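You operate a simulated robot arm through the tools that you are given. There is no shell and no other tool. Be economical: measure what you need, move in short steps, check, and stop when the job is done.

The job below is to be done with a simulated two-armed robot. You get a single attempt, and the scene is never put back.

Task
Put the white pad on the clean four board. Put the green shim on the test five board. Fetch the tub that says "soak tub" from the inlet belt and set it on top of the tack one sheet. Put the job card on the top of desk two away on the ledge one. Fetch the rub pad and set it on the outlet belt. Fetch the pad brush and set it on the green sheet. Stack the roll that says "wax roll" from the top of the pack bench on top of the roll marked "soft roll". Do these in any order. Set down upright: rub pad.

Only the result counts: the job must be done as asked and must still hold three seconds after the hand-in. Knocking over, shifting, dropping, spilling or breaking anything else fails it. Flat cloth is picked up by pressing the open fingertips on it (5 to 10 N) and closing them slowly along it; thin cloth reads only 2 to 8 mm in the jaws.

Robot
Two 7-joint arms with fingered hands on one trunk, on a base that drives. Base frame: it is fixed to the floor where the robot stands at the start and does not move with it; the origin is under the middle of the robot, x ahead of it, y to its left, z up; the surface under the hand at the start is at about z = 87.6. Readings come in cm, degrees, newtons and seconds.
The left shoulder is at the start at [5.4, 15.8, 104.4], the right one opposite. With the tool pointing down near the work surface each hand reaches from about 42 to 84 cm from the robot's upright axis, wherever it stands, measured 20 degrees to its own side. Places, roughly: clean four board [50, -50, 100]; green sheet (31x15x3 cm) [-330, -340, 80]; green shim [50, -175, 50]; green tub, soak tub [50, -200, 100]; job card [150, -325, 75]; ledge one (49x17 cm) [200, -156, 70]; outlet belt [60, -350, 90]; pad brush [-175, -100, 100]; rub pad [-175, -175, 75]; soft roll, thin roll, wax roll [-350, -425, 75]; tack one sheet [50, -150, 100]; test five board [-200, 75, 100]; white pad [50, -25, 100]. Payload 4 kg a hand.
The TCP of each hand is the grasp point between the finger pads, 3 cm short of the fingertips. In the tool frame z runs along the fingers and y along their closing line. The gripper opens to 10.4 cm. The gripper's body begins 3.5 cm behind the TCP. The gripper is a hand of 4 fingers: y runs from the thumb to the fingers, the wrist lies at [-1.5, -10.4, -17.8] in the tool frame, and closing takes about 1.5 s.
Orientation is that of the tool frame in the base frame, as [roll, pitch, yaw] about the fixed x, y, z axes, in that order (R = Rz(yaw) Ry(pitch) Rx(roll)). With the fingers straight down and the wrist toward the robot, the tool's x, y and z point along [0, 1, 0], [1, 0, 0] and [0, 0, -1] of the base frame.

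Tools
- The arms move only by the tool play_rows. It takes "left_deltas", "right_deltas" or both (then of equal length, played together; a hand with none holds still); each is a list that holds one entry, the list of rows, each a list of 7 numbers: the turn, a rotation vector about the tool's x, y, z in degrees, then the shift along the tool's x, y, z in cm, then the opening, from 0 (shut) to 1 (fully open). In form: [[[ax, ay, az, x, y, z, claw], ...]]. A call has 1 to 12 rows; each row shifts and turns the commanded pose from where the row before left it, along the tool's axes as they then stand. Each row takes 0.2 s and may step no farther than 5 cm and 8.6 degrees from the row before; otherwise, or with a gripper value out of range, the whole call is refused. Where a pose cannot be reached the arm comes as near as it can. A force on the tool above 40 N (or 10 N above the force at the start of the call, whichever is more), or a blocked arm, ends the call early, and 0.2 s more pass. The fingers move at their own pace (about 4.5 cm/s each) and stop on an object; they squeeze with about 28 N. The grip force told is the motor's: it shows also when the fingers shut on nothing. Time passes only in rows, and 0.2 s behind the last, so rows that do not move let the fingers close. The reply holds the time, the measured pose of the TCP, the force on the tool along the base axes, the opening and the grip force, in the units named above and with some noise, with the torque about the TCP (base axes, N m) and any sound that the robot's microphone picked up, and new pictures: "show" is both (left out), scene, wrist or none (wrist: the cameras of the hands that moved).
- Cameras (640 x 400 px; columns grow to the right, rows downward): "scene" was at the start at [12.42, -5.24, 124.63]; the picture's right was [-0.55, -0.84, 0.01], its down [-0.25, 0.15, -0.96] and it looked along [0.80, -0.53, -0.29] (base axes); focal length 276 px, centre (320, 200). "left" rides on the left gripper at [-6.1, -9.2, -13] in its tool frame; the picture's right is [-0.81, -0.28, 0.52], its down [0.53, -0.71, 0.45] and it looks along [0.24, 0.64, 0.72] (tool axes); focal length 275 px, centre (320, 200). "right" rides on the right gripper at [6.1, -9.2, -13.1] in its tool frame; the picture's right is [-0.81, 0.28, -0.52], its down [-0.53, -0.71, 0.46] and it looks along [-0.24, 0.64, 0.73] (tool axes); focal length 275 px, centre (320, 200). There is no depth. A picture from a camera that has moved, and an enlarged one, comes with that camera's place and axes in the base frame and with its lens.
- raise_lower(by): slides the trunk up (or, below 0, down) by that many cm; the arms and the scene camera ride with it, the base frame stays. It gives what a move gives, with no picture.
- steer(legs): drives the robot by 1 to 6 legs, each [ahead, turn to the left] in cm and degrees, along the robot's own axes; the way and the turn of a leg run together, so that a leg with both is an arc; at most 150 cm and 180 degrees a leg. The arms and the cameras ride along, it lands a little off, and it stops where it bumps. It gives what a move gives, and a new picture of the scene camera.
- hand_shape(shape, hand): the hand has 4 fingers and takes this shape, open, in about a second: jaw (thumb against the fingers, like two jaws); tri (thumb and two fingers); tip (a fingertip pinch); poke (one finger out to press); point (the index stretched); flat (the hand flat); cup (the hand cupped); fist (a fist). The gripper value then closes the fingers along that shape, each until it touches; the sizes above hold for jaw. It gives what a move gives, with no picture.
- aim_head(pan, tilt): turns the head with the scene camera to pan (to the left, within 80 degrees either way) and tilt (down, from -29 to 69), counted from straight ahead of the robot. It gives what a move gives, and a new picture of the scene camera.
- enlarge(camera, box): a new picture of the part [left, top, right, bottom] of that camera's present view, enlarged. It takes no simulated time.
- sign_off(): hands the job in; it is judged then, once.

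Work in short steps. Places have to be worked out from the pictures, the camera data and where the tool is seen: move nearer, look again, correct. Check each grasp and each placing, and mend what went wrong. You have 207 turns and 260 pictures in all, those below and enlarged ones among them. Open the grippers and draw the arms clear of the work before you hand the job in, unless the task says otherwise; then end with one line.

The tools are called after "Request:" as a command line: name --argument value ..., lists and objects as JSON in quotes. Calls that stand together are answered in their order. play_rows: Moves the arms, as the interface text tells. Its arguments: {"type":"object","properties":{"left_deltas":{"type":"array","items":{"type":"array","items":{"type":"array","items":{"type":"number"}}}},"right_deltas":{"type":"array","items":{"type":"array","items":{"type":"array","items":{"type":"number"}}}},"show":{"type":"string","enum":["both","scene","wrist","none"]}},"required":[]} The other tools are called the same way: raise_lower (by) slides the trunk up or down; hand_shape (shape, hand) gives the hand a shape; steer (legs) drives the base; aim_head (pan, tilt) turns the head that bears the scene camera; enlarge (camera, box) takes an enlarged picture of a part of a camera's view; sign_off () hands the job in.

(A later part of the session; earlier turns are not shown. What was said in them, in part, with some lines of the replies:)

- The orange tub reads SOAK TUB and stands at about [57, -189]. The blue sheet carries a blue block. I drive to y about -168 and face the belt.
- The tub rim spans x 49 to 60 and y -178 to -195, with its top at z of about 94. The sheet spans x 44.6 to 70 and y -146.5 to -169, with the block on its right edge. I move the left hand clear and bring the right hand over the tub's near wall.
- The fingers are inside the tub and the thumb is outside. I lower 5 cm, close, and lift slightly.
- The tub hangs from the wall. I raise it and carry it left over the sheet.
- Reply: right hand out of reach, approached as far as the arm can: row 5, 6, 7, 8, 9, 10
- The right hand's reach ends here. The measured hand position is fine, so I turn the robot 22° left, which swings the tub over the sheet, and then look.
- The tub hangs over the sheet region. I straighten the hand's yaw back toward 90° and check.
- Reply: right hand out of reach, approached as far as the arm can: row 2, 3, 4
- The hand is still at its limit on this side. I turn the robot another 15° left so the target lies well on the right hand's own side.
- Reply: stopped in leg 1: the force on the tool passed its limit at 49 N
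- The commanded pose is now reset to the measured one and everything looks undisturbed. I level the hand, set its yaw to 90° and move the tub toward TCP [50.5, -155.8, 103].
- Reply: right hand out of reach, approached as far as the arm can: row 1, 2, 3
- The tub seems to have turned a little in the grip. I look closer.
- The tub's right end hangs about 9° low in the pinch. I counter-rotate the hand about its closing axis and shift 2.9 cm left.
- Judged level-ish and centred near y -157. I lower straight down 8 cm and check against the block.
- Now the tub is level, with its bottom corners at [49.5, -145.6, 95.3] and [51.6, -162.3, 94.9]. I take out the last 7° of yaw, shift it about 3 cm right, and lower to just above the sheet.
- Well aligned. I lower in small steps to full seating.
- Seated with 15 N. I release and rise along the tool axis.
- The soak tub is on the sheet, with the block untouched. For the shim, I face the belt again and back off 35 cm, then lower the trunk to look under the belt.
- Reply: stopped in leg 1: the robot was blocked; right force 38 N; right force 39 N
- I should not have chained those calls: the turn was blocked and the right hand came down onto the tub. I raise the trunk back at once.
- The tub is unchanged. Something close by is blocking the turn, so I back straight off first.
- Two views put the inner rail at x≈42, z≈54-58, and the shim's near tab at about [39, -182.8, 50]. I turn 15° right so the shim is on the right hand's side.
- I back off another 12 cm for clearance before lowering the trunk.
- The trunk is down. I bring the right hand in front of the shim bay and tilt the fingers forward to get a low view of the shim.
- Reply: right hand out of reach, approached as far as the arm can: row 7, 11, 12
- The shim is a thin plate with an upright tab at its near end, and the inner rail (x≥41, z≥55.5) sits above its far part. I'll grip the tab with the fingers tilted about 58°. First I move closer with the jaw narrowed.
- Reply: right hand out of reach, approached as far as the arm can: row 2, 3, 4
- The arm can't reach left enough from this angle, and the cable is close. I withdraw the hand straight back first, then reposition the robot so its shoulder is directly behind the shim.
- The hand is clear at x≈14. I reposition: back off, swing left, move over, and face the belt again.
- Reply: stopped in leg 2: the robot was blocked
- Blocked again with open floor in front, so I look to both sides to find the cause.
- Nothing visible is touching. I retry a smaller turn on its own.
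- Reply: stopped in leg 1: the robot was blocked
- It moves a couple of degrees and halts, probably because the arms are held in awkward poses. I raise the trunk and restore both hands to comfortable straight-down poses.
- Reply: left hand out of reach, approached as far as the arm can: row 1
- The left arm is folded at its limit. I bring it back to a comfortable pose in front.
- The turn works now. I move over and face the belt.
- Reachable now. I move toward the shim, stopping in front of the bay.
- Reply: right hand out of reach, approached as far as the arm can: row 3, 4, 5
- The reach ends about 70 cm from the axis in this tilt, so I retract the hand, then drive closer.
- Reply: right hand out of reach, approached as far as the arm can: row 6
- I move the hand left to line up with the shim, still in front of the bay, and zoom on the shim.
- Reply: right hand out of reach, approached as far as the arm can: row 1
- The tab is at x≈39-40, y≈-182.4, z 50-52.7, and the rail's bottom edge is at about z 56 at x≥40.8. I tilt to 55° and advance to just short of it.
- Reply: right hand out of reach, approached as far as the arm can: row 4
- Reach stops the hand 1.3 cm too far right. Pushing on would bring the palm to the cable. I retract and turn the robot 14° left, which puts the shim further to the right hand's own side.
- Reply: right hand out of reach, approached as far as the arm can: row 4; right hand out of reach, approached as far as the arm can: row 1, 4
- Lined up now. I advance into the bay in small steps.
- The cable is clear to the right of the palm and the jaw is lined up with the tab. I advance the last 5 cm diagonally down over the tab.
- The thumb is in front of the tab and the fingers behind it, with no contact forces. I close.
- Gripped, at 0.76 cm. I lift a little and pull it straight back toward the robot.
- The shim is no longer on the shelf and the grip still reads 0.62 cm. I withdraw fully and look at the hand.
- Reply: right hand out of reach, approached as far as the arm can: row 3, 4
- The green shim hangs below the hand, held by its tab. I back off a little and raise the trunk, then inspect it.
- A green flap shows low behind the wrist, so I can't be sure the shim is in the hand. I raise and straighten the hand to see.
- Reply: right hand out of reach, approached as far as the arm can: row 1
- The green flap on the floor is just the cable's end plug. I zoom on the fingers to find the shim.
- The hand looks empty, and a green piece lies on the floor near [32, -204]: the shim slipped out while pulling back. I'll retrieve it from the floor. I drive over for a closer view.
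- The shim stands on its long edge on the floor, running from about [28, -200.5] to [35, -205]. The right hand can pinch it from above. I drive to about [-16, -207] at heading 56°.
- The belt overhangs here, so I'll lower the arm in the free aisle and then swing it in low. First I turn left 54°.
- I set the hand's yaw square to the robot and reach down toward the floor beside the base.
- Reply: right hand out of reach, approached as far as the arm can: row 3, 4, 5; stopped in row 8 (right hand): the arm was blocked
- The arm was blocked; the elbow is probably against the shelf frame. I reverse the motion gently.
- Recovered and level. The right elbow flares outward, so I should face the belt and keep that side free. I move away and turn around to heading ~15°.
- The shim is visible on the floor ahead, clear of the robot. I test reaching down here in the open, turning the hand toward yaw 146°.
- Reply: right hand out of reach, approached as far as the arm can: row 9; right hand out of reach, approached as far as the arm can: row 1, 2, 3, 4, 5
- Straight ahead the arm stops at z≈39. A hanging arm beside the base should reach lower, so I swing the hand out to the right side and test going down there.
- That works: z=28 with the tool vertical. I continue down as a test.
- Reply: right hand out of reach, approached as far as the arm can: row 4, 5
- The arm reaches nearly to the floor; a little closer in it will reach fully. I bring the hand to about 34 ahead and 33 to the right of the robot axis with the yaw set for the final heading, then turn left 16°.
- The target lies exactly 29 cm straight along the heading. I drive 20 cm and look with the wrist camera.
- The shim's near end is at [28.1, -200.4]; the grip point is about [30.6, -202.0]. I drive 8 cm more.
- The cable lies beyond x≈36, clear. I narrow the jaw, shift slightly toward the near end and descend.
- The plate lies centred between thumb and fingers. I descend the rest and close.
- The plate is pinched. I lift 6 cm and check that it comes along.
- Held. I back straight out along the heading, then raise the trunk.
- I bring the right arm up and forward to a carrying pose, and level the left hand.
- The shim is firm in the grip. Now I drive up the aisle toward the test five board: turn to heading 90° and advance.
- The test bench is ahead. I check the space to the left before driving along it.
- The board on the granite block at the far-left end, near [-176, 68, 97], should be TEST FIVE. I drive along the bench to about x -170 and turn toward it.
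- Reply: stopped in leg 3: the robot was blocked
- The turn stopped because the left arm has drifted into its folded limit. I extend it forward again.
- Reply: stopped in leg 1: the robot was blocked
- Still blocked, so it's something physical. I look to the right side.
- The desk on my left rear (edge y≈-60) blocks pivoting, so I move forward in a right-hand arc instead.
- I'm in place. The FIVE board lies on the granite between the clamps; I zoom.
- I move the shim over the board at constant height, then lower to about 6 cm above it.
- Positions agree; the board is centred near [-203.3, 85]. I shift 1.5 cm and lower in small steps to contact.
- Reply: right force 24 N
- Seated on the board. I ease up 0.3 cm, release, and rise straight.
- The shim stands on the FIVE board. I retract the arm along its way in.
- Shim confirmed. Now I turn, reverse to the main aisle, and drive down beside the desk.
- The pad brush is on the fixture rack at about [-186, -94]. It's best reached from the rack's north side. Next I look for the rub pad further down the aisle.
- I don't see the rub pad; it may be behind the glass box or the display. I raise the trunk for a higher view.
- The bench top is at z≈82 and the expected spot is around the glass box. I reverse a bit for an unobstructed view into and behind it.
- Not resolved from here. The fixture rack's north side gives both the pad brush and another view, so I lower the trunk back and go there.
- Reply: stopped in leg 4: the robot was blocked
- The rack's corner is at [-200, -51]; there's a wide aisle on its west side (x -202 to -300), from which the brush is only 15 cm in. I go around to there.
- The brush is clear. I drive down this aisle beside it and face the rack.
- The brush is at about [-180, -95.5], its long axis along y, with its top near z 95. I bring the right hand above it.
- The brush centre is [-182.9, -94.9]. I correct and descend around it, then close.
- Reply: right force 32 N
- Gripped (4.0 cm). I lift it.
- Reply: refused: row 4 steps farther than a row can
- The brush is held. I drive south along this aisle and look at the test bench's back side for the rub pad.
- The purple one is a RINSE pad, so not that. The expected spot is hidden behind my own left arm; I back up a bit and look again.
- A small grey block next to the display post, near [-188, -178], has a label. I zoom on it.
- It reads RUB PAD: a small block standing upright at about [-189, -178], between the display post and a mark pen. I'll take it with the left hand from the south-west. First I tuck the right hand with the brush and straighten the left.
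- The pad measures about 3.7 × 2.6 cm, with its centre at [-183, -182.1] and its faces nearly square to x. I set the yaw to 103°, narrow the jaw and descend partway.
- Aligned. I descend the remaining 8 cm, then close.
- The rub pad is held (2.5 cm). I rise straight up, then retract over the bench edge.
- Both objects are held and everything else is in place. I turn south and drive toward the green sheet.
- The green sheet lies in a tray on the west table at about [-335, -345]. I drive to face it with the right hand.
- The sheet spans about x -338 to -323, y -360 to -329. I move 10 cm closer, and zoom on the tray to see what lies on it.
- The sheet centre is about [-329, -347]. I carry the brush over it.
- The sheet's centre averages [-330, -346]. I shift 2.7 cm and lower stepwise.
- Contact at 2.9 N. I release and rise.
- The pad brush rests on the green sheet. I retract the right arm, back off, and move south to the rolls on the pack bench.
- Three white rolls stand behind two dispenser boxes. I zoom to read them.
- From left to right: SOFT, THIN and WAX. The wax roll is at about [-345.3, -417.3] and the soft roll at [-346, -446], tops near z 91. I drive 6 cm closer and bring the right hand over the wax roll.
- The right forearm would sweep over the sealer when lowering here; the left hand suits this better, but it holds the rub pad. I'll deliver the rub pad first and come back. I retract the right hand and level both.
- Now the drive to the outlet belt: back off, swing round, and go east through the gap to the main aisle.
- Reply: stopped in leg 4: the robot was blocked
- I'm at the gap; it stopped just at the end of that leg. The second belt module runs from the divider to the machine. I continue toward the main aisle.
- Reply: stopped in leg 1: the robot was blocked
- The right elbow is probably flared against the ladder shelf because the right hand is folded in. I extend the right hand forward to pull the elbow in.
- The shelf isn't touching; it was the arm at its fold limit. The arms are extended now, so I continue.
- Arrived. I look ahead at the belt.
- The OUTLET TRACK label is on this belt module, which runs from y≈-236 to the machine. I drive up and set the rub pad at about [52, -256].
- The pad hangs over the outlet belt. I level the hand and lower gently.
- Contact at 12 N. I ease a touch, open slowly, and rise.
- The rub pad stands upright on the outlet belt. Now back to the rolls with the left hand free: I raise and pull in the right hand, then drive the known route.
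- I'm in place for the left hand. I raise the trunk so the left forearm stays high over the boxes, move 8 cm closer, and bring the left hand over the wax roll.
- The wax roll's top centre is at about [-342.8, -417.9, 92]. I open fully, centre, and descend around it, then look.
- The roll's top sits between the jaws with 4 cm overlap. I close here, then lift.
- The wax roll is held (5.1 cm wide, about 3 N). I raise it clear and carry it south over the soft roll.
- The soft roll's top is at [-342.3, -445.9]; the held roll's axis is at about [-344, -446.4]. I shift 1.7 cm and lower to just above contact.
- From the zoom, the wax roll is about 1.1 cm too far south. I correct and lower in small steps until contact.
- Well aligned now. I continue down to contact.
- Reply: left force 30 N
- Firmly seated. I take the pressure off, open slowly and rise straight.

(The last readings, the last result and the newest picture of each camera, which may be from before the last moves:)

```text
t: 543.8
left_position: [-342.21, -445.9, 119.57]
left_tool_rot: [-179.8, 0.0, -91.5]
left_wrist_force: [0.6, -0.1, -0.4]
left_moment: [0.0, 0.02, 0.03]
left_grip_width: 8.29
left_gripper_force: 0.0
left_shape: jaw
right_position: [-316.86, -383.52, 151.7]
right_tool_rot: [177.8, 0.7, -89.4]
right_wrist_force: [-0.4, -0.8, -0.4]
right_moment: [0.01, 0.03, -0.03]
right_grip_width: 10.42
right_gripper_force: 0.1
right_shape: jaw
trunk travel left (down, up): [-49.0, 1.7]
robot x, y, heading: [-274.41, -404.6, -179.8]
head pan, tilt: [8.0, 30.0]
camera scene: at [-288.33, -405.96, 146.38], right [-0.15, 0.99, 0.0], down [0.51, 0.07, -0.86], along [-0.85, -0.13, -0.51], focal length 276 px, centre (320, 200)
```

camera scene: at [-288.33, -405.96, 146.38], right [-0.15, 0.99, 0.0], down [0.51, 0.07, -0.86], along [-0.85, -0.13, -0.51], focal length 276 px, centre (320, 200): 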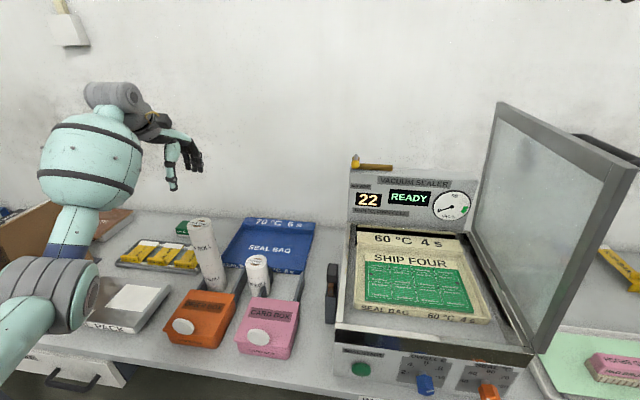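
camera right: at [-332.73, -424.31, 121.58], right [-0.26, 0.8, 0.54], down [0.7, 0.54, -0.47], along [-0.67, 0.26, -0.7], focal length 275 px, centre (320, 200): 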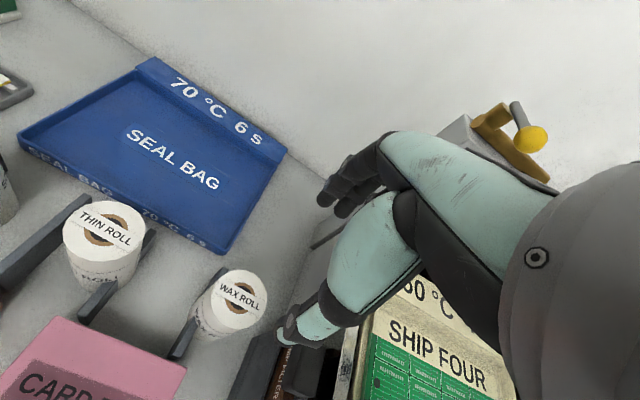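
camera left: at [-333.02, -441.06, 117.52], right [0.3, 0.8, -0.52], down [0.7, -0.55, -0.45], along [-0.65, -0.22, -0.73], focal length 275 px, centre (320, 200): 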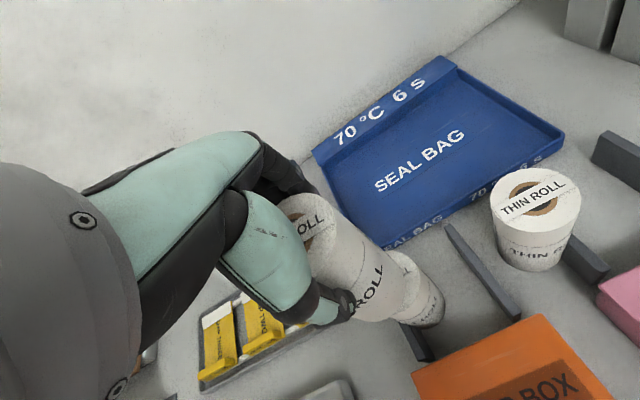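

The wax roll stands on the soft roll. The last job is the job card. I retract the left hand and lower the trunk.

Request:
play_rows --left_deltas '[[[0, 0, 0, 0, -3, -3, 1], [0, 0, 0, -1.5, -4, -2, 1], [0, 0, 0, -1.5, -4, -2, 1], [0, 0, 0, -1.5, -4, 0, 1], [0, 0, 0, -1.5, -4, 0, 1], [0, 0, 0, -1.5, -3, 0, 1], [0, 0, 0, 0, 0, 0, 1]]]' --right_deltas '[[[2, 0, 0, 0, 2, 0, 1], [0, 0, 0, 0, 2, 0, 1], [0, 0, 0, 0, 2, 0, 1], [0, 0, 0, 0, 2, 0, 1], [0, 0, 0, 0, 0, 0, 1], [0, 0, 0, 0, 0, 0, 1], [0, 0, 0, 0, 0, 0, 1]]]' --show "none"

Request:
steer --legs '[[-150, 0], [-57, 0], [0, -90], [150, 0], [150, 0], [108, 0]]'

```text
t: 545.4
left_position: [-320.28, -438.99, 126.31]
left_tool_rot: [-179.7, 0.0, -91.6]
left_wrist_force: [-0.1, -0.2, -0.5]
left_moment: [0.0, -0.03, 0.06]
left_grip_width: 10.37
left_gripper_force: 0.1
left_shape: jaw
right_position: [-324.95, -383.33, 151.58]
right_tool_rot: [-179.7, 1.3, -89.8]
right_wrist_force: [-0.3, 0.2, 0.5]
right_moment: [0.01, 0.0, -0.02]
right_grip_width: 10.4
right_gripper_force: 0.2
right_shape: jaw
trunk travel left (down, up): [-49.0, 1.7]
robot x, y, heading: [-274.3, -404.26, -179.7]
head pan, tilt: [8.0, 30.0]
```

```text
t: 581.1
left_position: [-108.18, 54.47, 126.45]
left_tool_rot: [-179.8, 0.0, 178.3]
left_wrist_force: [0.0, -0.2, -0.3]
left_moment: [-0.01, 0.0, 0.01]
left_grip_width: 10.37
left_gripper_force: 0.2
left_shape: jaw
right_position: [-52.34, 59.17, 151.71]
right_tool_rot: [-179.9, 1.4, -179.8]
right_wrist_force: [0.6, 0.6, 0.6]
right_moment: [0.0, 0.02, -0.01]
right_grip_width: 10.38
right_gripper_force: 0.0
right_shape: jaw
trunk travel left (down, up): [-49.0, 1.7]
robot x, y, heading: [-73.69, 8.78, 90.3]
head pan, tilt: [8.0, 30.0]
camera scene: at [-74.98, 22.55, 146.4], right [0.99, 0.15, 0.0], down [0.07, -0.51, -0.86], along [-0.13, 0.85, -0.51], focal length 276 px, centre (320, 200)
```

scene: 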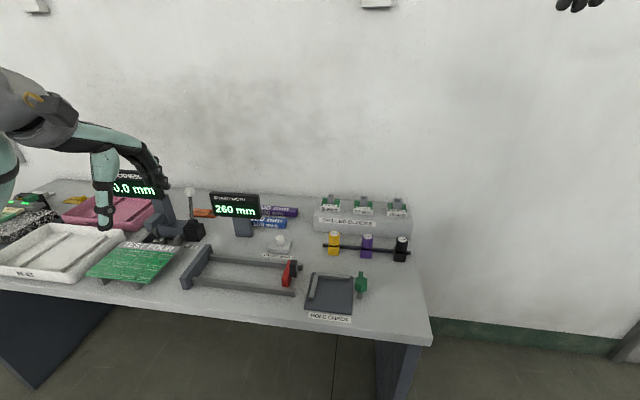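

I go round the belt's north end into the area beyond it.

Request:
steer --legs '[[0, -60], [105, 0], [0, -30], [147, 0], [0, -90]]'

```text
t: 603.4
left_position: [195.82, 16.05, 127.0]
left_tool_rot: [179.5, -0.2, -2.9]
left_wrist_force: [0.2, 0.4, 0.4]
left_moment: [-0.02, 0.03, 0.01]
left_grip_width: 10.37
left_gripper_force: 0.1
left_shape: jaw
right_position: [140.06, 12.92, 152.38]
right_tool_rot: [179.5, 1.4, -1.1]
right_wrist_force: [-0.1, -0.2, -0.1]
right_moment: [0.03, -0.04, 0.0]
right_grip_width: 10.39
right_gripper_force: 0.0
right_shape: jaw
trunk travel left (down, up): [-49.0, 1.7]
robot x, y, heading: [163.82, 60.86, -90.9]
head pan, tilt: [8.0, 30.0]
camera scene: at [164.6, 46.99, 146.38], right [-0.99, -0.12, 0.0], down [-0.06, 0.51, -0.86], along [0.11, -0.85, -0.51], focal length 276 px, centre (320, 200)
```

scene: 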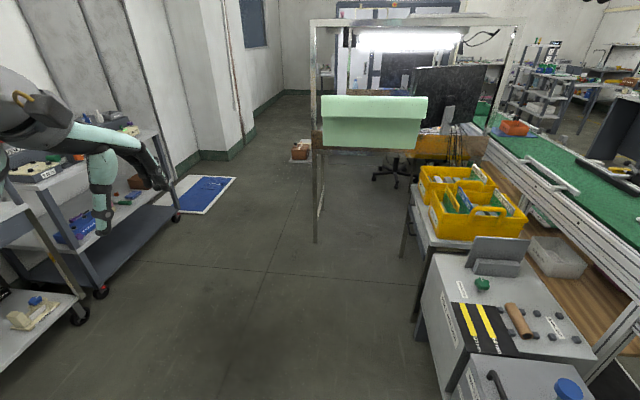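

The corridor east of the light-frame desk is open. I drive down it to about x 242.

Request:
steer --legs '[[0, 38], [130, 0], [0, -38], [50, 0]]'

Request:
aim_head --pan -28 --tilt 28

```text
t: 617.1
left_position: [272.89, -137.07, 127.33]
left_tool_rot: [178.7, -0.1, -3.4]
left_wrist_force: [-1.5, 0.7, 0.9]
left_moment: [0.04, 0.0, -0.01]
left_grip_width: 10.4
left_gripper_force: 0.1
left_shape: jaw
right_position: [216.96, -139.41, 153.05]
right_tool_rot: [178.7, 1.4, -1.7]
right_wrist_force: [-0.1, 0.3, -0.1]
right_moment: [0.01, 0.01, -0.01]
right_grip_width: 10.4
right_gripper_force: 0.0
right_shape: jaw
trunk travel left (down, up): [-49.0, 1.7]
robot x, y, heading: [240.81, -92.7, -91.7]
head pan, tilt: [8.0, 30.0]
camera scene: at [241.67, -107.27, 146.39], right [-0.99, -0.11, 0.0], down [-0.06, 0.51, -0.86], along [0.1, -0.85, -0.51], focal length 276 px, centre (320, 200)
```

scene: 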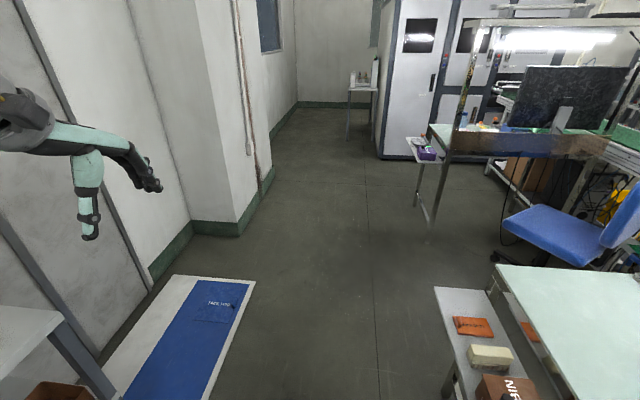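

```text
t: 618.1
left_position: [272.86, -135.56, 128.04]
left_tool_rot: [177.9, -0.4, -3.3]
left_wrist_force: [0.2, -0.3, 0.0]
left_moment: [0.0, 0.0, -0.02]
left_grip_width: 10.39
left_gripper_force: 0.0
left_shape: jaw
right_position: [217.05, -137.35, 153.57]
right_tool_rot: [177.6, 1.3, -1.6]
right_wrist_force: [0.7, 0.0, 0.0]
right_moment: [-0.02, -0.07, 0.04]
right_grip_width: 10.4
right_gripper_force: 0.0
right_shape: jaw
trunk travel left (down, up): [-49.0, 1.7]
robot x, y, heading: [240.33, -93.23, -91.4]
head pan, tilt: [-28.0, 28.0]
camera scene: at [236.11, -106.08, 146.73], right [-0.87, 0.49, 0.01], down [0.23, 0.42, -0.88], along [-0.43, -0.76, -0.48], focal length 276 px, centre (320, 200)
```

scene: 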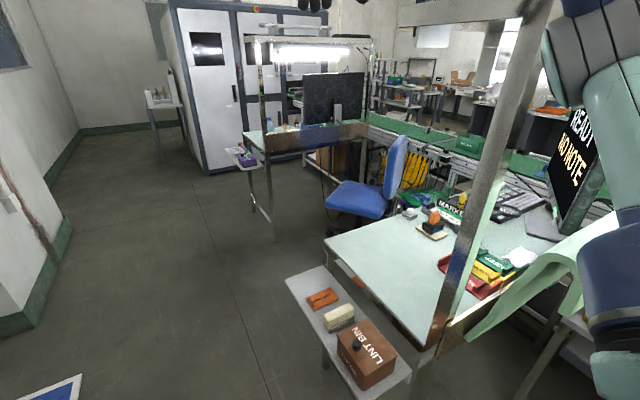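

Ledge one is the small shelf by the lint bin, at about y -133 to -180, with free space at its south end. Desk two is further on. I lower the trunk and drive to desk two's east side.

Request:
raise_lower --by -24

Request:
steer --legs '[[150, 0], [82, 0], [0, -89]]'

```text
t: 620.6
left_position: [272.81, -135.52, 104.11]
left_tool_rot: [178.1, -0.3, -3.3]
left_wrist_force: [0.6, 0.5, -0.7]
left_moment: [-0.02, 0.0, -0.01]
left_grip_width: 10.41
left_gripper_force: 0.0
left_shape: jaw
right_position: [217.12, -137.47, 129.52]
right_tool_rot: [178.0, 1.4, -1.6]
right_wrist_force: [-1.1, 0.3, 0.9]
right_moment: [0.02, 0.04, 0.0]
right_grip_width: 10.38
right_gripper_force: 0.0
right_shape: jaw
trunk travel left (down, up): [-25.0, 25.7]
robot x, y, heading: [241.36, -93.16, -91.3]
head pan, tilt: [-28.0, 28.0]
```

```text
t: 637.0
left_position: [192.76, -356.29, 103.94]
left_tool_rot: [178.1, -0.3, -92.6]
left_wrist_force: [-0.7, -0.2, 0.5]
left_moment: [0.02, -0.01, -0.05]
left_grip_width: 10.39
left_gripper_force: 0.1
left_shape: jaw
right_position: [190.19, -300.6, 129.41]
right_tool_rot: [178.0, 1.5, -90.9]
right_wrist_force: [0.1, -0.4, -0.7]
right_moment: [-0.01, 0.01, -0.03]
right_grip_width: 10.37
right_gripper_force: 0.1
right_shape: jaw
trunk travel left (down, up): [-25.0, 25.7]
robot x, y, heading: [234.55, -325.02, 179.1]
head pan, tilt: [-28.0, 28.0]
camera scene: at [221.97, -320.55, 122.73], right [0.48, 0.88, 0.01], down [0.42, -0.23, -0.88], along [-0.77, 0.43, -0.48], focal length 276 px, centre (320, 200)
```

scene: 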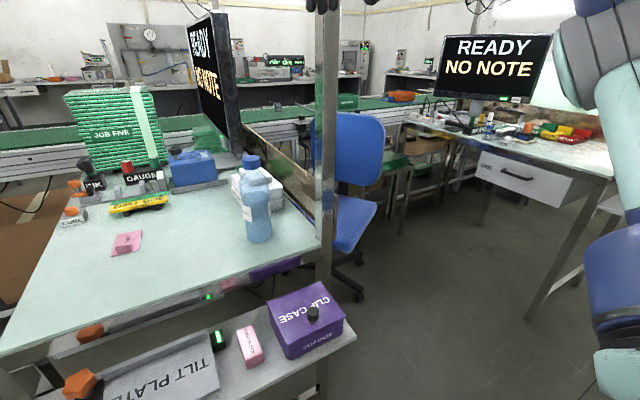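

Request:
enlarge --camera "scene" --box '[60, 190, 220, 290]'

```text
4.00 times, centred on (140, 240) of scene
camera zoom: at [221.97, -320.55, 122.73], right [0.48, 0.88, 0.01], down [0.42, -0.23, -0.88], along [-0.77, 0.43, -0.48], focal length 1104 px, centre (1040, 40)
```

zoom: 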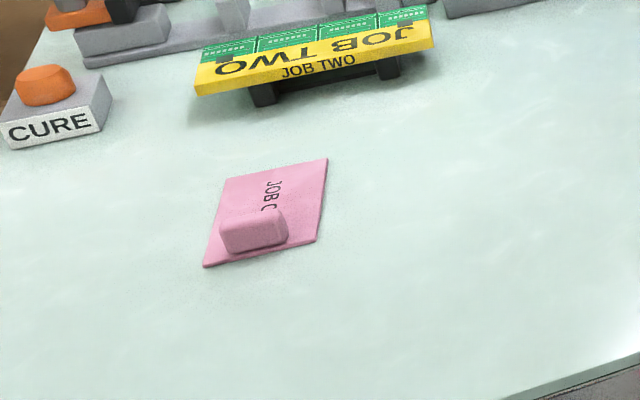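

The job card lies at about [145, -337] with a grip block on its near end, at [148.5, -336.8]. The left hand suits it. I move the right hand north, clear of the frame post, and drive closer.

Request:
play_rows --right_deltas '[[[2, 0, 0, -4.5, 0, 0, 1], [0, 0, 0, -4.5, 0, 0, 1], [0, 0, 0, -4.5, 0, 0, 1], [0, 0, 0, -4.5, 0, 0, 1], [0, 0, 0, -3, 0, 0, 1], [0, 0, 0, 0, 0, 0, 1]]]' --left_deltas '[[[2, 0, 0, -2, 0, -2, 1], [0, 0, 0, -3, 0, -2, 1], [0, 0, 0, -3, 0, -2, 1], [0, 0, 0, -3, 0, 0, 1], [0, 0, 0, 0, 0, 0, 1], [0, 0, 0, 0, 0, 0, 1]]]' --show "none"

Request:
steer --legs '[[10, 0]]'

```text
t: 638.5
left_position: [194.58, -345.37, 110.4]
left_tool_rot: [179.4, -0.4, -92.5]
left_wrist_force: [-0.5, -0.5, -0.6]
left_moment: [-0.03, 0.04, -0.02]
left_grip_width: 10.4
left_gripper_force: 0.1
left_shape: jaw
right_position: [192.19, -279.66, 130.83]
right_tool_rot: [179.3, 1.5, -90.9]
right_wrist_force: [0.8, 0.4, -0.6]
right_moment: [0.01, -0.01, -0.01]
right_grip_width: 10.39
right_gripper_force: 0.0
right_shape: jaw
trunk travel left (down, up): [-25.0, 25.7]
robot x, y, heading: [234.21, -324.95, 179.2]
head pan, tilt: [-28.0, 28.0]
```

```text
t: 639.6
left_position: [184.85, -345.36, 110.48]
left_tool_rot: [179.2, -0.4, -92.6]
left_wrist_force: [0.7, -0.3, 0.3]
left_moment: [-0.02, 0.04, 0.02]
left_grip_width: 10.42
left_gripper_force: 0.0
left_shape: jaw
right_position: [182.36, -279.52, 130.8]
right_tool_rot: [179.1, 1.5, -91.0]
right_wrist_force: [0.8, -0.4, 0.7]
right_moment: [0.0, 0.05, -0.03]
right_grip_width: 10.38
right_gripper_force: 0.0
right_shape: jaw
trunk travel left (down, up): [-25.0, 25.7]
robot x, y, heading: [224.83, -324.65, 179.2]
head pan, tilt: [-28.0, 28.0]
camera scene: at [212.99, -320.44, 122.84], right [0.48, 0.88, 0.0], down [0.42, -0.23, -0.88], along [-0.77, 0.43, -0.47], focal length 276 px, centre (320, 200)
```

scene: 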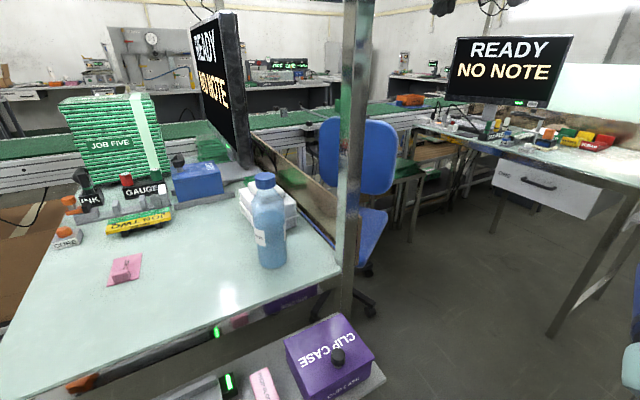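

I extend the left hand over the card.

Request:
play_rows --left_deltas '[[[0, 0, 0, -0.75, 4.1, 0, 1], [0, 0, 0, -0.75, 4.1, 0, 1], [0, 0, 0, -0.75, 4.1, 0, 1], [0, 0, 0, -0.75, 4.1, 0, 1], [0, 0, 0, -0.75, 4.1, 1, 0.7], [0, 0, 0, -0.75, 4.1, 2, 0.7], [0, 0, 0, -0.75, 4.1, 2, 0.7], [0, 0, 0, -0.75, 4.1, 2, 0.7], [0, 0, 0, -0.75, 3.7, 2, 0.7], [0, 0, 0, 0, 0, 3, 0.7], [0, 0, 0, 0, 0, 0, 0.7]]]' --show "wrist"

```text
t: 642.0
left_position: [148.86, -336.83, 99.25]
left_tool_rot: [179.0, -0.6, -92.5]
left_wrist_force: [-0.3, 0.1, -1.5]
left_moment: [0.0, 0.0, 0.01]
left_grip_width: 7.3
left_gripper_force: 0.0
left_shape: jaw
right_position: [182.87, -279.44, 130.87]
right_tool_rot: [179.0, 1.3, -90.9]
right_wrist_force: [0.0, -0.6, 0.6]
right_moment: [0.0, 0.01, 0.02]
right_grip_width: 10.38
right_gripper_force: 0.2
right_shape: jaw
trunk travel left (down, up): [-25.0, 25.7]
robot x, y, heading: [224.84, -324.9, 179.2]
head pan, tilt: [-28.0, 28.0]
camera left: at [158.41, -331.14, 111.86], right [0.3, 0.79, -0.53], down [0.68, -0.57, -0.46], along [-0.67, -0.22, -0.71], focal length 275 px, centre (320, 200)
```

left: 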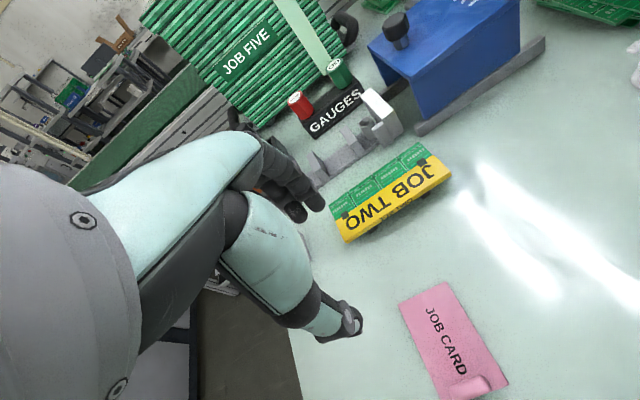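

Triangulating again: the grip block is at [157.2, -335.3, 83] (desk top z≈82). I correct and lower partway.

Request:
play_rows --left_deltas '[[[1, -0.6, 0, -0.95, -4, 1, 0.7], [0, 0, 0, -0.95, -4, 2, 0.7], [0, 0, 0, 0, 0, 3, 0.6], [0, 0, 0, 0, 0, 2, 0.6], [0, 0, 0, 0, 0, 0, 0.6]]]' --show "wrist"

```text
t: 643.2
left_position: [156.95, -335.56, 91.12]
left_tool_rot: [179.9, 0.2, -92.6]
left_wrist_force: [0.4, -1.1, 1.0]
left_moment: [-0.03, -0.02, -0.01]
left_grip_width: 6.27
left_gripper_force: 0.1
left_shape: jaw
right_position: [182.83, -279.4, 130.98]
right_tool_rot: [179.0, 1.5, -91.0]
right_wrist_force: [0.5, -0.7, 0.1]
right_moment: [0.02, -0.01, 0.0]
right_grip_width: 10.39
right_gripper_force: 0.0
right_shape: jaw
trunk travel left (down, up): [-25.0, 25.7]
robot x, y, heading: [224.98, -324.65, 179.0]
head pan, tilt: [-28.0, 28.0]
camera left: at [166.31, -329.83, 104.06], right [0.31, 0.8, -0.52], down [0.69, -0.56, -0.46], along [-0.65, -0.21, -0.73], focal length 275 px, centre (320, 200)
```

left: 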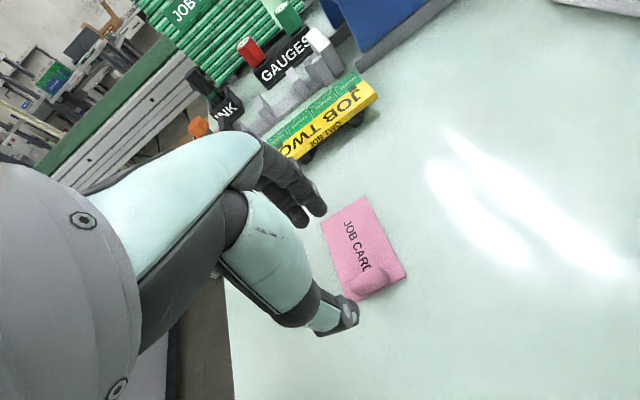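

The block is at [158.1, -335.0]. I shift 1 cm, lower and close on it.

Request:
play_rows --left_deltas '[[[0, 0, 0, -0.5, -1.1, 1.5, 0.5], [0, 0, 0, 0, 0, 2, 0.5], [0, 0, 0, 0, 0, 1.6, 0.5], [0, 0, 0, 0, 0, 0, 0.5], [0, 0, 0, 0, 0, 0, 0.2], [0, 0, 0, 0, 0, 0, 0], [0, 0, 0, 0, 0, 0, 0], [0, 0, 0, 0, 0, 0, 0], [0, 0, 0, 0, 0, 0, 0]]]' --show "wrist"

```text
t: 645.2
left_position: [157.97, -335.02, 86.02]
left_tool_rot: [180.0, 0.2, -92.6]
left_wrist_force: [0.8, 1.0, 1.6]
left_moment: [0.0, 0.01, 0.02]
left_grip_width: 0.68
left_gripper_force: 27.6
left_shape: jaw
right_position: [182.76, -279.47, 130.93]
right_tool_rot: [179.0, 1.5, -90.9]
right_wrist_force: [0.5, -0.3, 0.3]
right_moment: [-0.04, -0.01, -0.02]
right_grip_width: 10.38
right_gripper_force: 0.0
right_shape: jaw
trunk travel left (down, up): [-25.0, 25.7]
robot x, y, heading: [224.45, -324.6, 179.3]
head pan, tilt: [-28.0, 28.0]
camera left: at [167.45, -329.34, 98.96], right [0.31, 0.8, -0.51], down [0.69, -0.56, -0.46], along [-0.65, -0.21, -0.73], focal length 275 px, centre (320, 200)
```

left: 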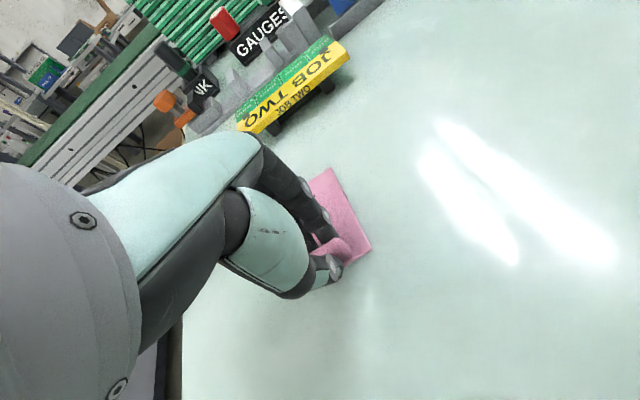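

Grip reads 0.68 cm with the pink tab between the fingers. I lift 3 cm and check whether the card follows.

Request:
play_rows --left_deltas '[[[0, 0, 0, 0, 0, -1, 0], [0, 0, 0, 0, 0, -2, 0], [0, 0, 0, 0, 0, 0, 0]]]' --show "wrist"

```text
t: 646.0
left_position: [157.98, -335.05, 89.09]
left_tool_rot: [-179.9, 0.2, -92.6]
left_wrist_force: [-0.7, 0.3, 0.5]
left_moment: [0.01, -0.01, 0.0]
left_grip_width: 0.66
left_gripper_force: 28.2
left_shape: jaw
right_position: [182.92, -279.55, 130.95]
right_tool_rot: [179.0, 1.6, -90.9]
right_wrist_force: [-0.3, 0.9, -0.2]
right_moment: [-0.01, 0.01, -0.01]
right_grip_width: 10.41
right_gripper_force: 0.1
right_shape: jaw
trunk travel left (down, up): [-25.0, 25.7]
robot x, y, heading: [224.49, -324.97, 179.2]
head pan, tilt: [-28.0, 28.0]
camera left: at [167.42, -329.35, 101.98], right [0.31, 0.8, -0.51], down [0.69, -0.56, -0.46], along [-0.65, -0.21, -0.73], focal length 275 px, centre (320, 200)
```

left: 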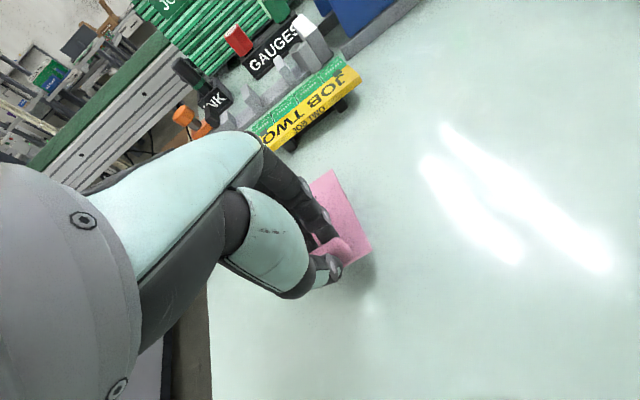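

The card follows. I raise it, retract, and drive to ledge one.

Request:
play_rows --left_deltas '[[[0, 0, 0, 0, 0, -4, 0], [0, 0, 0, 0, 0, -4, 0], [0, 0, 0, 0, 0, -4, 0], [0, 0, 0, 0, 0, -4, 0], [0, 0, 0, 0, -4, -2, 0], [0, 0, 0, 0.5, -4, 0, 0], [0, 0, 0, 0.5, -4, 0, 0], [0, 0, 0, 0.5, -4, 0, 0], [0, 0, 0, 0.5, -3, 0, 0], [0, 0, 0, 0, 0, 0, 0]]]' --show "none"

Request:
steer --legs '[[-20, 0], [0, -95.5], [150, 0], [22, 0], [0, 96.5]]'

```text
t: 648.2
left_position: [177.01, -337.83, 106.99]
left_tool_rot: [180.0, 0.3, -92.4]
left_wrist_force: [-0.4, 0.2, 0.0]
left_moment: [0.03, -0.05, 0.0]
left_grip_width: 0.67
left_gripper_force: 27.8
left_shape: jaw
right_position: [182.79, -279.44, 130.86]
right_tool_rot: [179.1, 1.3, -91.0]
right_wrist_force: [-0.5, 0.4, 0.3]
right_moment: [-0.02, -0.02, 0.01]
right_grip_width: 10.38
right_gripper_force: 0.0
right_shape: jaw
trunk travel left (down, up): [-25.0, 25.7]
robot x, y, heading: [225.07, -325.03, 179.1]
head pan, tilt: [-28.0, 28.0]
```

```text
t: 668.2
left_position: [215.47, -167.56, 107.07]
left_tool_rot: [-179.9, 0.0, -92.2]
left_wrist_force: [0.4, 0.2, 0.4]
left_moment: [0.01, -0.03, 0.01]
left_grip_width: 0.69
left_gripper_force: 27.8
left_shape: jaw
right_position: [220.86, -109.12, 130.96]
right_tool_rot: [179.1, 1.5, -90.6]
right_wrist_force: [0.5, 0.9, -0.9]
right_moment: [0.0, 0.04, -0.01]
right_grip_width: 10.37
right_gripper_force: 0.1
right_shape: jaw
trunk travel left (down, up): [-25.0, 25.7]
robot x, y, heading: [263.03, -152.83, 179.7]
head pan, tilt: [-28.0, 28.0]
camera scene: at [250.39, -148.59, 122.73], right [0.48, 0.88, 0.01], down [0.42, -0.22, -0.88], along [-0.77, 0.42, -0.48], focal length 276 px, centre (320, 200)
```

scene: 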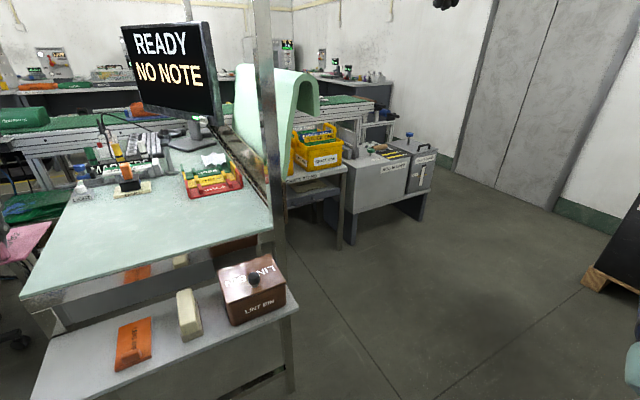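

Ledge one's free south end runs from y≈-178.5 to the orange pad's edge at -166. I bring the card to TCP [205.5, -172.5] and lower.

Request:
play_rows --left_deltas '[[[0, 0, 0, 2.65, 3.5, 0, 0], [0, 0, 0, 2.65, 3.5, 0, 0], [0, 0, 0, 0, 2.8, 2, 0], [0, 0, 0, 0, 0, 4.5, 0], [0, 0, 0, 0, 0, 4.5, 0], [0, 0, 0, 0, 0, 4.5, 0], [0, 0, 0, 0, 0, 4, 0], [0, 0, 0, 0, 0, 0, 0]]]' --show "both"

```text
t: 670.0
left_position: [206.51, -172.34, 88.14]
left_tool_rot: [179.3, 0.1, -92.2]
left_wrist_force: [-0.4, 0.4, -1.3]
left_moment: [0.01, 0.0, 0.0]
left_grip_width: 0.65
left_gripper_force: 28.4
left_shape: jaw
right_position: [222.58, -109.08, 131.52]
right_tool_rot: [178.0, 1.4, -90.5]
right_wrist_force: [-0.2, 0.3, 0.0]
right_moment: [-0.01, 0.0, 0.0]
right_grip_width: 10.38
right_gripper_force: 0.0
right_shape: jaw
trunk travel left (down, up): [-25.0, 25.7]
robot x, y, heading: [263.05, -153.01, 179.7]
head pan, tilt: [-28.0, 28.0]
camera scene: at [250.41, -148.56, 122.73], right [0.48, 0.88, 0.01], down [0.42, -0.22, -0.88], along [-0.77, 0.42, -0.48], focal length 276 px, centre (320, 200)
camera left: at [216.04, -166.55, 100.92], right [0.3, 0.8, -0.52], down [0.69, -0.56, -0.47], along [-0.66, -0.22, -0.72], focal length 275 px, centre (320, 200)
```

scene: 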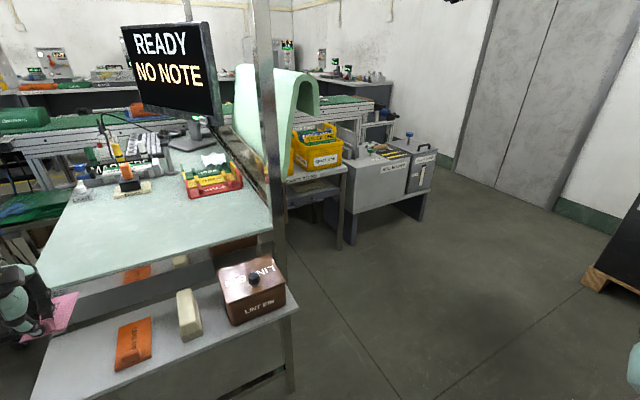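
left: 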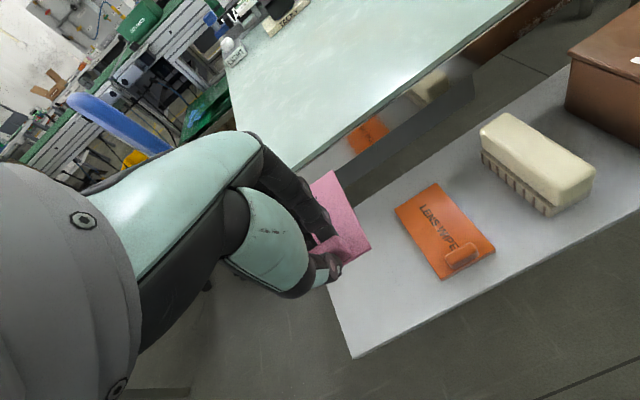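

The free strip runs from y -179.1 to -167.4. I centre at -173.3 and lower in steps to contact.

Request:
play_rows --left_deltas '[[[0.7, 0, 0, 0.9, 0.3, 3, 0], [0, 0, 0, 0, 0, 4, 0], [0, 0, 0, 0, 0, 3, 0], [0, 0, 0, 0, 0, 0, 0]]]' --show "wrist"

Request:
play_rows --left_deltas '[[[0, 0, 0, 0, 0, 0.7, 0], [0, 0, 0, 0, 0, 0, 0]]]' --show "none"

Request:
play_rows --left_deltas '[[[0, 0, 0, 0, 0, 0.6, 0], [0, 0, 0, 0, 0, 0, 0]]]' --show "none"

```text
t: 671.0
left_position: [206.07, -173.28, 78.27]
left_tool_rot: [-179.9, 0.1, -92.2]
left_wrist_force: [-0.7, 0.5, 0.0]
left_moment: [-0.02, 0.02, -0.04]
left_grip_width: 0.65
left_gripper_force: 27.7
left_shape: jaw
right_position: [222.47, -108.99, 131.47]
right_tool_rot: [178.0, 1.4, -90.5]
right_wrist_force: [-0.7, 1.1, 0.3]
right_moment: [-0.02, 0.0, -0.04]
right_grip_width: 10.39
right_gripper_force: 0.2
right_shape: jaw
trunk travel left (down, up): [-25.0, 25.7]
robot x, y, heading: [262.97, -153.33, 179.7]
head pan, tilt: [-28.0, 28.0]
camera left: at [215.49, -167.5, 91.1], right [0.31, 0.8, -0.52], down [0.69, -0.56, -0.46], along [-0.65, -0.22, -0.73], focal length 275 px, centre (320, 200)
```

left: 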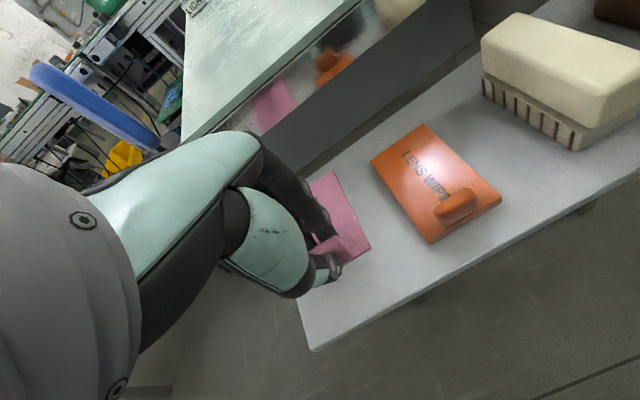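

```text
t: 671.6
left_position: [206.13, -173.18, 77.52]
left_tool_rot: [-179.9, 0.1, -92.2]
left_wrist_force: [0.1, -0.2, -0.2]
left_moment: [-0.02, 0.01, 0.0]
left_grip_width: 0.71
left_gripper_force: 28.4
left_shape: jaw
right_position: [222.5, -109.13, 131.49]
right_tool_rot: [178.1, 1.4, -90.6]
right_wrist_force: [-0.7, 0.7, -0.7]
right_moment: [-0.01, 0.01, -0.02]
right_grip_width: 10.37
right_gripper_force: 0.0
right_shape: jaw
trunk travel left (down, up): [-25.0, 25.7]
robot x, y, heading: [263.16, -152.75, 179.4]
head pan, tilt: [-28.0, 28.0]
```

```text
t: 672.2
left_position: [206.13, -173.35, 77.0]
left_tool_rot: [180.0, 0.1, -92.2]
left_wrist_force: [0.8, 0.2, 0.0]
left_moment: [-0.01, 0.0, 0.01]
left_grip_width: 0.68
left_gripper_force: 28.0
left_shape: jaw
right_position: [222.62, -109.2, 131.47]
right_tool_rot: [178.0, 1.4, -90.6]
right_wrist_force: [-0.5, 0.6, -0.5]
right_moment: [0.03, 0.0, -0.02]
right_grip_width: 10.38
right_gripper_force: 0.0
right_shape: jaw
trunk travel left (down, up): [-25.0, 25.7]
robot x, y, heading: [263.17, -152.78, 179.5]
head pan, tilt: [-28.0, 28.0]
```

Request:
play_rows --left_deltas '[[[0, 0, 0, 0, 0, 0.5, 0], [0, 0, 0, 0, 0, 0, 0]]]' --show "none"

Request:
play_rows --left_deltas '[[[0, 0, 0, 0, 0, 0.5, 0], [0, 0, 0, 0, 0, 0, 0]]]' --show "none"

Request:
play_rows --left_deltas '[[[0, 0, 0, 0, 0, 0.4, 0], [0, 0, 0, 0, 0, 0, 0]]]' --show "none"

```text
t: 672.8
left_position: [206.18, -173.27, 76.32]
left_tool_rot: [-179.8, 0.1, -92.3]
left_wrist_force: [-0.6, -0.3, -0.7]
left_moment: [0.01, 0.06, -0.03]
left_grip_width: 0.68
left_gripper_force: 28.1
left_shape: jaw
right_position: [222.55, -109.12, 131.5]
right_tool_rot: [178.0, 1.4, -90.7]
right_wrist_force: [-0.7, 0.3, -0.4]
right_moment: [-0.05, 0.01, -0.02]
right_grip_width: 10.4
right_gripper_force: 0.1
right_shape: jaw
trunk travel left (down, up): [-25.0, 25.7]
robot x, y, heading: [263.37, -152.73, 179.5]
head pan, tilt: [-28.0, 28.0]
```

```text
t: 673.4
left_position: [206.17, -173.3, 75.85]
left_tool_rot: [-180.0, 0.1, -92.2]
left_wrist_force: [0.4, 0.6, -0.9]
left_moment: [0.01, -0.01, -0.01]
left_grip_width: 0.67
left_gripper_force: 28.1
left_shape: jaw
right_position: [222.51, -109.21, 131.44]
right_tool_rot: [178.0, 1.4, -90.5]
right_wrist_force: [-0.2, -0.1, 0.5]
right_moment: [-0.03, 0.0, 0.02]
right_grip_width: 10.39
right_gripper_force: 0.1
right_shape: jaw
trunk travel left (down, up): [-25.0, 25.7]
robot x, y, heading: [263.21, -153.01, 179.7]
head pan, tilt: [-28.0, 28.0]
```

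```text
t: 674.0
left_position: [206.2, -173.26, 75.59]
left_tool_rot: [180.0, 0.1, -92.2]
left_wrist_force: [-1.2, 0.9, 0.1]
left_moment: [0.02, -0.01, 0.03]
left_grip_width: 0.66
left_gripper_force: 27.9
left_shape: jaw
right_position: [222.52, -109.19, 131.54]
right_tool_rot: [178.0, 1.4, -90.6]
right_wrist_force: [-0.5, 0.3, -0.5]
right_moment: [0.0, 0.03, 0.0]
right_grip_width: 10.38
right_gripper_force: 0.0
right_shape: jaw
trunk travel left (down, up): [-25.0, 25.7]
robot x, y, heading: [263.22, -152.93, 179.9]
head pan, tilt: [-28.0, 28.0]
```

Request:
play_rows --left_deltas '[[[0, 0, 0, 0, 0, 0.5, 0], [0, 0, 0, 0, 0, 0, 0]]]' --show "none"

Request:
play_rows --left_deltas '[[[0, 0, 0, 0, 0, 0.5, 0], [0, 0, 0, 0, 0, 0, 0]]]' --show "none"

Request:
play_rows --left_deltas '[[[0, 0, 0, 0, 0, 0.4, 0], [0, 0, 0, 0, 0, 0, 0]]]' --show "wrist"

```text
t: 674.6
left_position: [206.21, -173.31, 74.95]
left_tool_rot: [-179.9, 0.1, -92.2]
left_wrist_force: [0.2, 0.0, 0.1]
left_moment: [0.0, 0.04, 0.01]
left_grip_width: 0.64
left_gripper_force: 27.6
left_shape: jaw
right_position: [222.52, -109.14, 131.47]
right_tool_rot: [178.0, 1.4, -90.5]
right_wrist_force: [-0.2, -0.1, 0.1]
right_moment: [0.03, -0.05, -0.01]
right_grip_width: 10.39
right_gripper_force: 0.0
right_shape: jaw
trunk travel left (down, up): [-25.0, 25.7]
robot x, y, heading: [263.38, -152.79, 179.7]
head pan, tilt: [-28.0, 28.0]
```

```text
t: 675.2
left_position: [206.15, -173.37, 74.48]
left_tool_rot: [-180.0, 0.1, -92.3]
left_wrist_force: [0.6, 0.1, 0.4]
left_moment: [-0.01, -0.02, -0.01]
left_grip_width: 0.68
left_gripper_force: 27.7
left_shape: jaw
right_position: [222.68, -109.04, 131.49]
right_tool_rot: [178.0, 1.4, -90.5]
right_wrist_force: [0.1, -0.3, -0.3]
right_moment: [0.01, -0.02, 0.01]
right_grip_width: 10.37
right_gripper_force: 0.1
right_shape: jaw
trunk travel left (down, up): [-25.0, 25.7]
robot x, y, heading: [263.14, -153.16, 179.5]
head pan, tilt: [-28.0, 28.0]
```

```text
t: 675.8
left_position: [206.18, -173.34, 74.02]
left_tool_rot: [179.9, 0.1, -92.1]
left_wrist_force: [0.4, 0.4, 0.8]
left_moment: [0.0, 0.09, 0.0]
left_grip_width: 0.65
left_gripper_force: 28.6
left_shape: jaw
right_position: [222.52, -109.07, 131.48]
right_tool_rot: [177.9, 1.5, -90.5]
right_wrist_force: [0.2, -0.4, 0.2]
right_moment: [-0.02, 0.01, -0.02]
right_grip_width: 10.37
right_gripper_force: 0.0
right_shape: jaw
trunk travel left (down, up): [-25.0, 25.7]
robot x, y, heading: [262.97, -152.86, 179.7]
head pan, tilt: [-28.0, 28.0]
camera left: at [215.52, -167.55, 87.03], right [0.31, 0.8, -0.52], down [0.69, -0.56, -0.46], along [-0.65, -0.22, -0.72], focal length 275 px, centre (320, 200)
```

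left: 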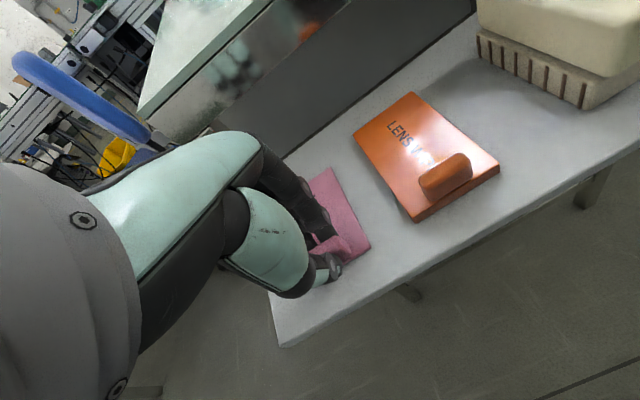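

Request:
play_rows --left_deltas '[[[0, 0, 0, 0, 0, 0.4, 0], [0, 0, 0, 0, 0, 0, 0]]]' --show "none"

Request:
play_rows --left_deltas '[[[0, 0, 0, 0, 0, 0.3, 0], [0, 0, 0, 0, 0, 0, 0]]]' --show "none"

```text
t: 676.4
left_position: [206.08, -173.27, 73.88]
left_tool_rot: [179.8, 0.0, -92.2]
left_wrist_force: [0.4, -0.7, 8.4]
left_moment: [0.02, 0.1, 0.01]
left_grip_width: 0.68
left_gripper_force: 28.4
left_shape: jaw
right_position: [222.62, -109.09, 131.42]
right_tool_rot: [178.0, 1.4, -90.6]
right_wrist_force: [-0.6, 1.0, 0.2]
right_moment: [-0.02, 0.0, 0.01]
right_grip_width: 10.39
right_gripper_force: 0.1
right_shape: jaw
trunk travel left (down, up): [-25.0, 25.7]
robot x, y, heading: [263.12, -152.7, 179.6]
head pan, tilt: [-28.0, 28.0]
```

```text
t: 677.0
left_position: [206.19, -173.31, 73.72]
left_tool_rot: [179.6, 0.2, -92.2]
left_wrist_force: [-1.0, -0.5, 22.3]
left_moment: [-0.01, 0.13, -0.01]
left_grip_width: 0.75
left_gripper_force: 28.2
left_shape: jaw
right_position: [222.79, -109.02, 131.64]
right_tool_rot: [177.8, 1.4, -90.7]
right_wrist_force: [0.0, 0.3, -0.1]
right_moment: [0.0, 0.03, -0.02]
right_grip_width: 10.38
right_gripper_force: 0.0
right_shape: jaw
trunk travel left (down, up): [-25.0, 25.7]
robot x, y, heading: [263.27, -152.99, 179.5]
head pan, tilt: [-28.0, 28.0]
```

Contact at 22 N: the card is down. I ease the pressure, open slowly, and rise.

Request:
play_rows --left_deltas '[[[0, 0, 0, 0, 0, -0.4, 0], [0, 0, 0, 0, 0, 0, 0.15], [0, 0, 0, 0, 0, 0, 0.3], [0, 0, 0, 0, 0, 0, 0.3], [0, 0, 0, 0, 0, 0, 0.3], [0, 0, 0, 0, 0, -1, 0.3], [0, 0, 0, 0, 0, -3, 0.3], [0, 0, 0, 0, 0, -4.5, 0.3], [0, 0, 0, 0, 0, -4.5, 0.3], [0, 0, 0, 0, 0, -4.5, 0.3], [0, 0, 0, 0, -2, -4, 0.5], [0, 0, 0, 0, 0, 0, 0.5]]]' --show "wrist"

```text
t: 679.6
left_position: [207.98, -173.53, 95.35]
left_tool_rot: [-179.9, 0.2, -92.2]
left_wrist_force: [-0.2, 0.9, 0.8]
left_moment: [0.04, -0.03, -0.01]
left_grip_width: 5.15
left_gripper_force: 0.1
left_shape: jaw
right_position: [222.46, -109.02, 131.43]
right_tool_rot: [178.0, 1.4, -90.6]
right_wrist_force: [0.0, -0.2, 0.1]
right_moment: [-0.05, -0.01, 0.02]
right_grip_width: 10.39
right_gripper_force: 0.0
right_shape: jaw
trunk travel left (down, up): [-25.0, 25.7]
robot x, y, heading: [263.07, -152.77, 179.7]
head pan, tilt: [-28.0, 28.0]
camera left: at [217.4, -167.74, 108.3], right [0.31, 0.8, -0.52], down [0.69, -0.56, -0.46], along [-0.65, -0.22, -0.73], focal length 275 px, centre (320, 200)
```

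left: 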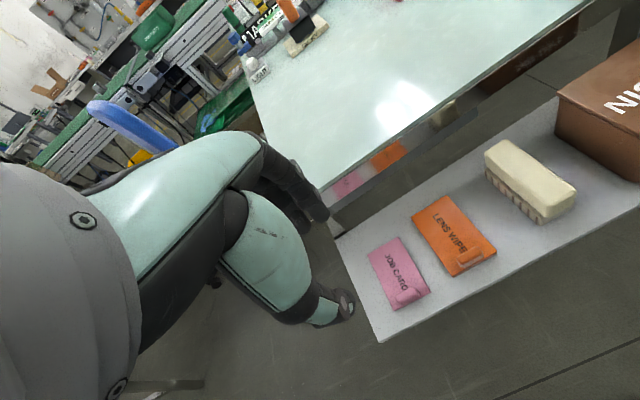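

The job card lies flat on ledge one. I open the grippers and draw back clear.

Request:
play_rows --left_deltas '[[[0, 0, 0, 0, -3, -4, 1], [0, 0, 0, 0, -4, -2, 1], [0, 0, 0, 0, 0, 0, 1], [0, 0, 0, 0, 0, 0, 1]]]' --show "none"

Request:
steer --legs '[[-15, 0]]'

```text
t: 680.6
left_position: [215.22, -173.72, 101.33]
left_tool_rot: [-180.0, 0.0, -92.0]
left_wrist_force: [0.0, 0.0, 0.3]
left_moment: [0.03, 0.0, -0.01]
left_grip_width: 10.35
left_gripper_force: 0.1
left_shape: jaw
right_position: [222.69, -109.02, 131.57]
right_tool_rot: [178.0, 1.4, -90.5]
right_wrist_force: [-0.2, 0.7, 0.4]
right_moment: [0.03, -0.01, 0.0]
right_grip_width: 10.41
right_gripper_force: 0.1
right_shape: jaw
trunk travel left (down, up): [-25.0, 25.7]
robot x, y, heading: [262.72, -152.85, 179.8]
head pan, tilt: [-28.0, 28.0]
```

```text
t: 682.0
left_position: [229.72, -174.39, 101.03]
left_tool_rot: [-179.9, 0.3, -92.2]
left_wrist_force: [-0.2, -1.3, 0.1]
left_moment: [0.06, 0.02, 0.0]
left_grip_width: 10.38
left_gripper_force: 0.0
left_shape: jaw
right_position: [236.84, -109.96, 131.85]
right_tool_rot: [177.7, 1.7, -90.3]
right_wrist_force: [-0.2, 0.2, 0.4]
right_moment: [0.07, -0.03, -0.06]
right_grip_width: 10.37
right_gripper_force: 0.0
right_shape: jaw
trunk travel left (down, up): [-25.0, 25.7]
robot x, y, heading: [278.23, -153.17, 179.6]
head pan, tilt: [-28.0, 28.0]
camera scene: at [264.21, -149.03, 122.78], right [0.48, 0.88, 0.01], down [0.43, -0.22, -0.87], along [-0.77, 0.42, -0.49], focal length 276 px, centre (320, 200)
```

scene: 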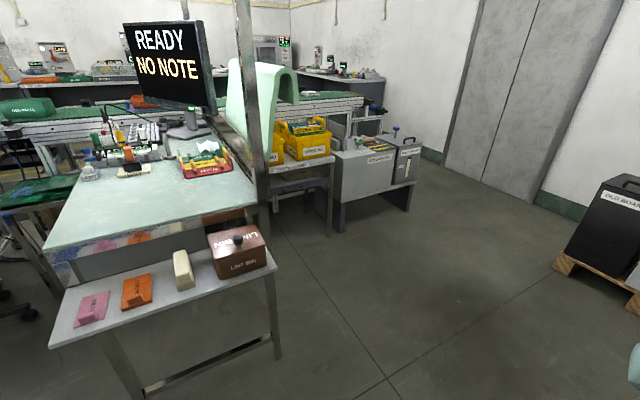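

All seven placements are done, the grippers are open and the arms are clear. I hand the job in.

Request:
sign_off

```text
The job is handed in.
```

All seven items are placed, and each looked right when I released it. Along the way I dropped the green shim on the floor and recovered it, and I once pressed a hand onto the placed soak tub, which did not appear to move.
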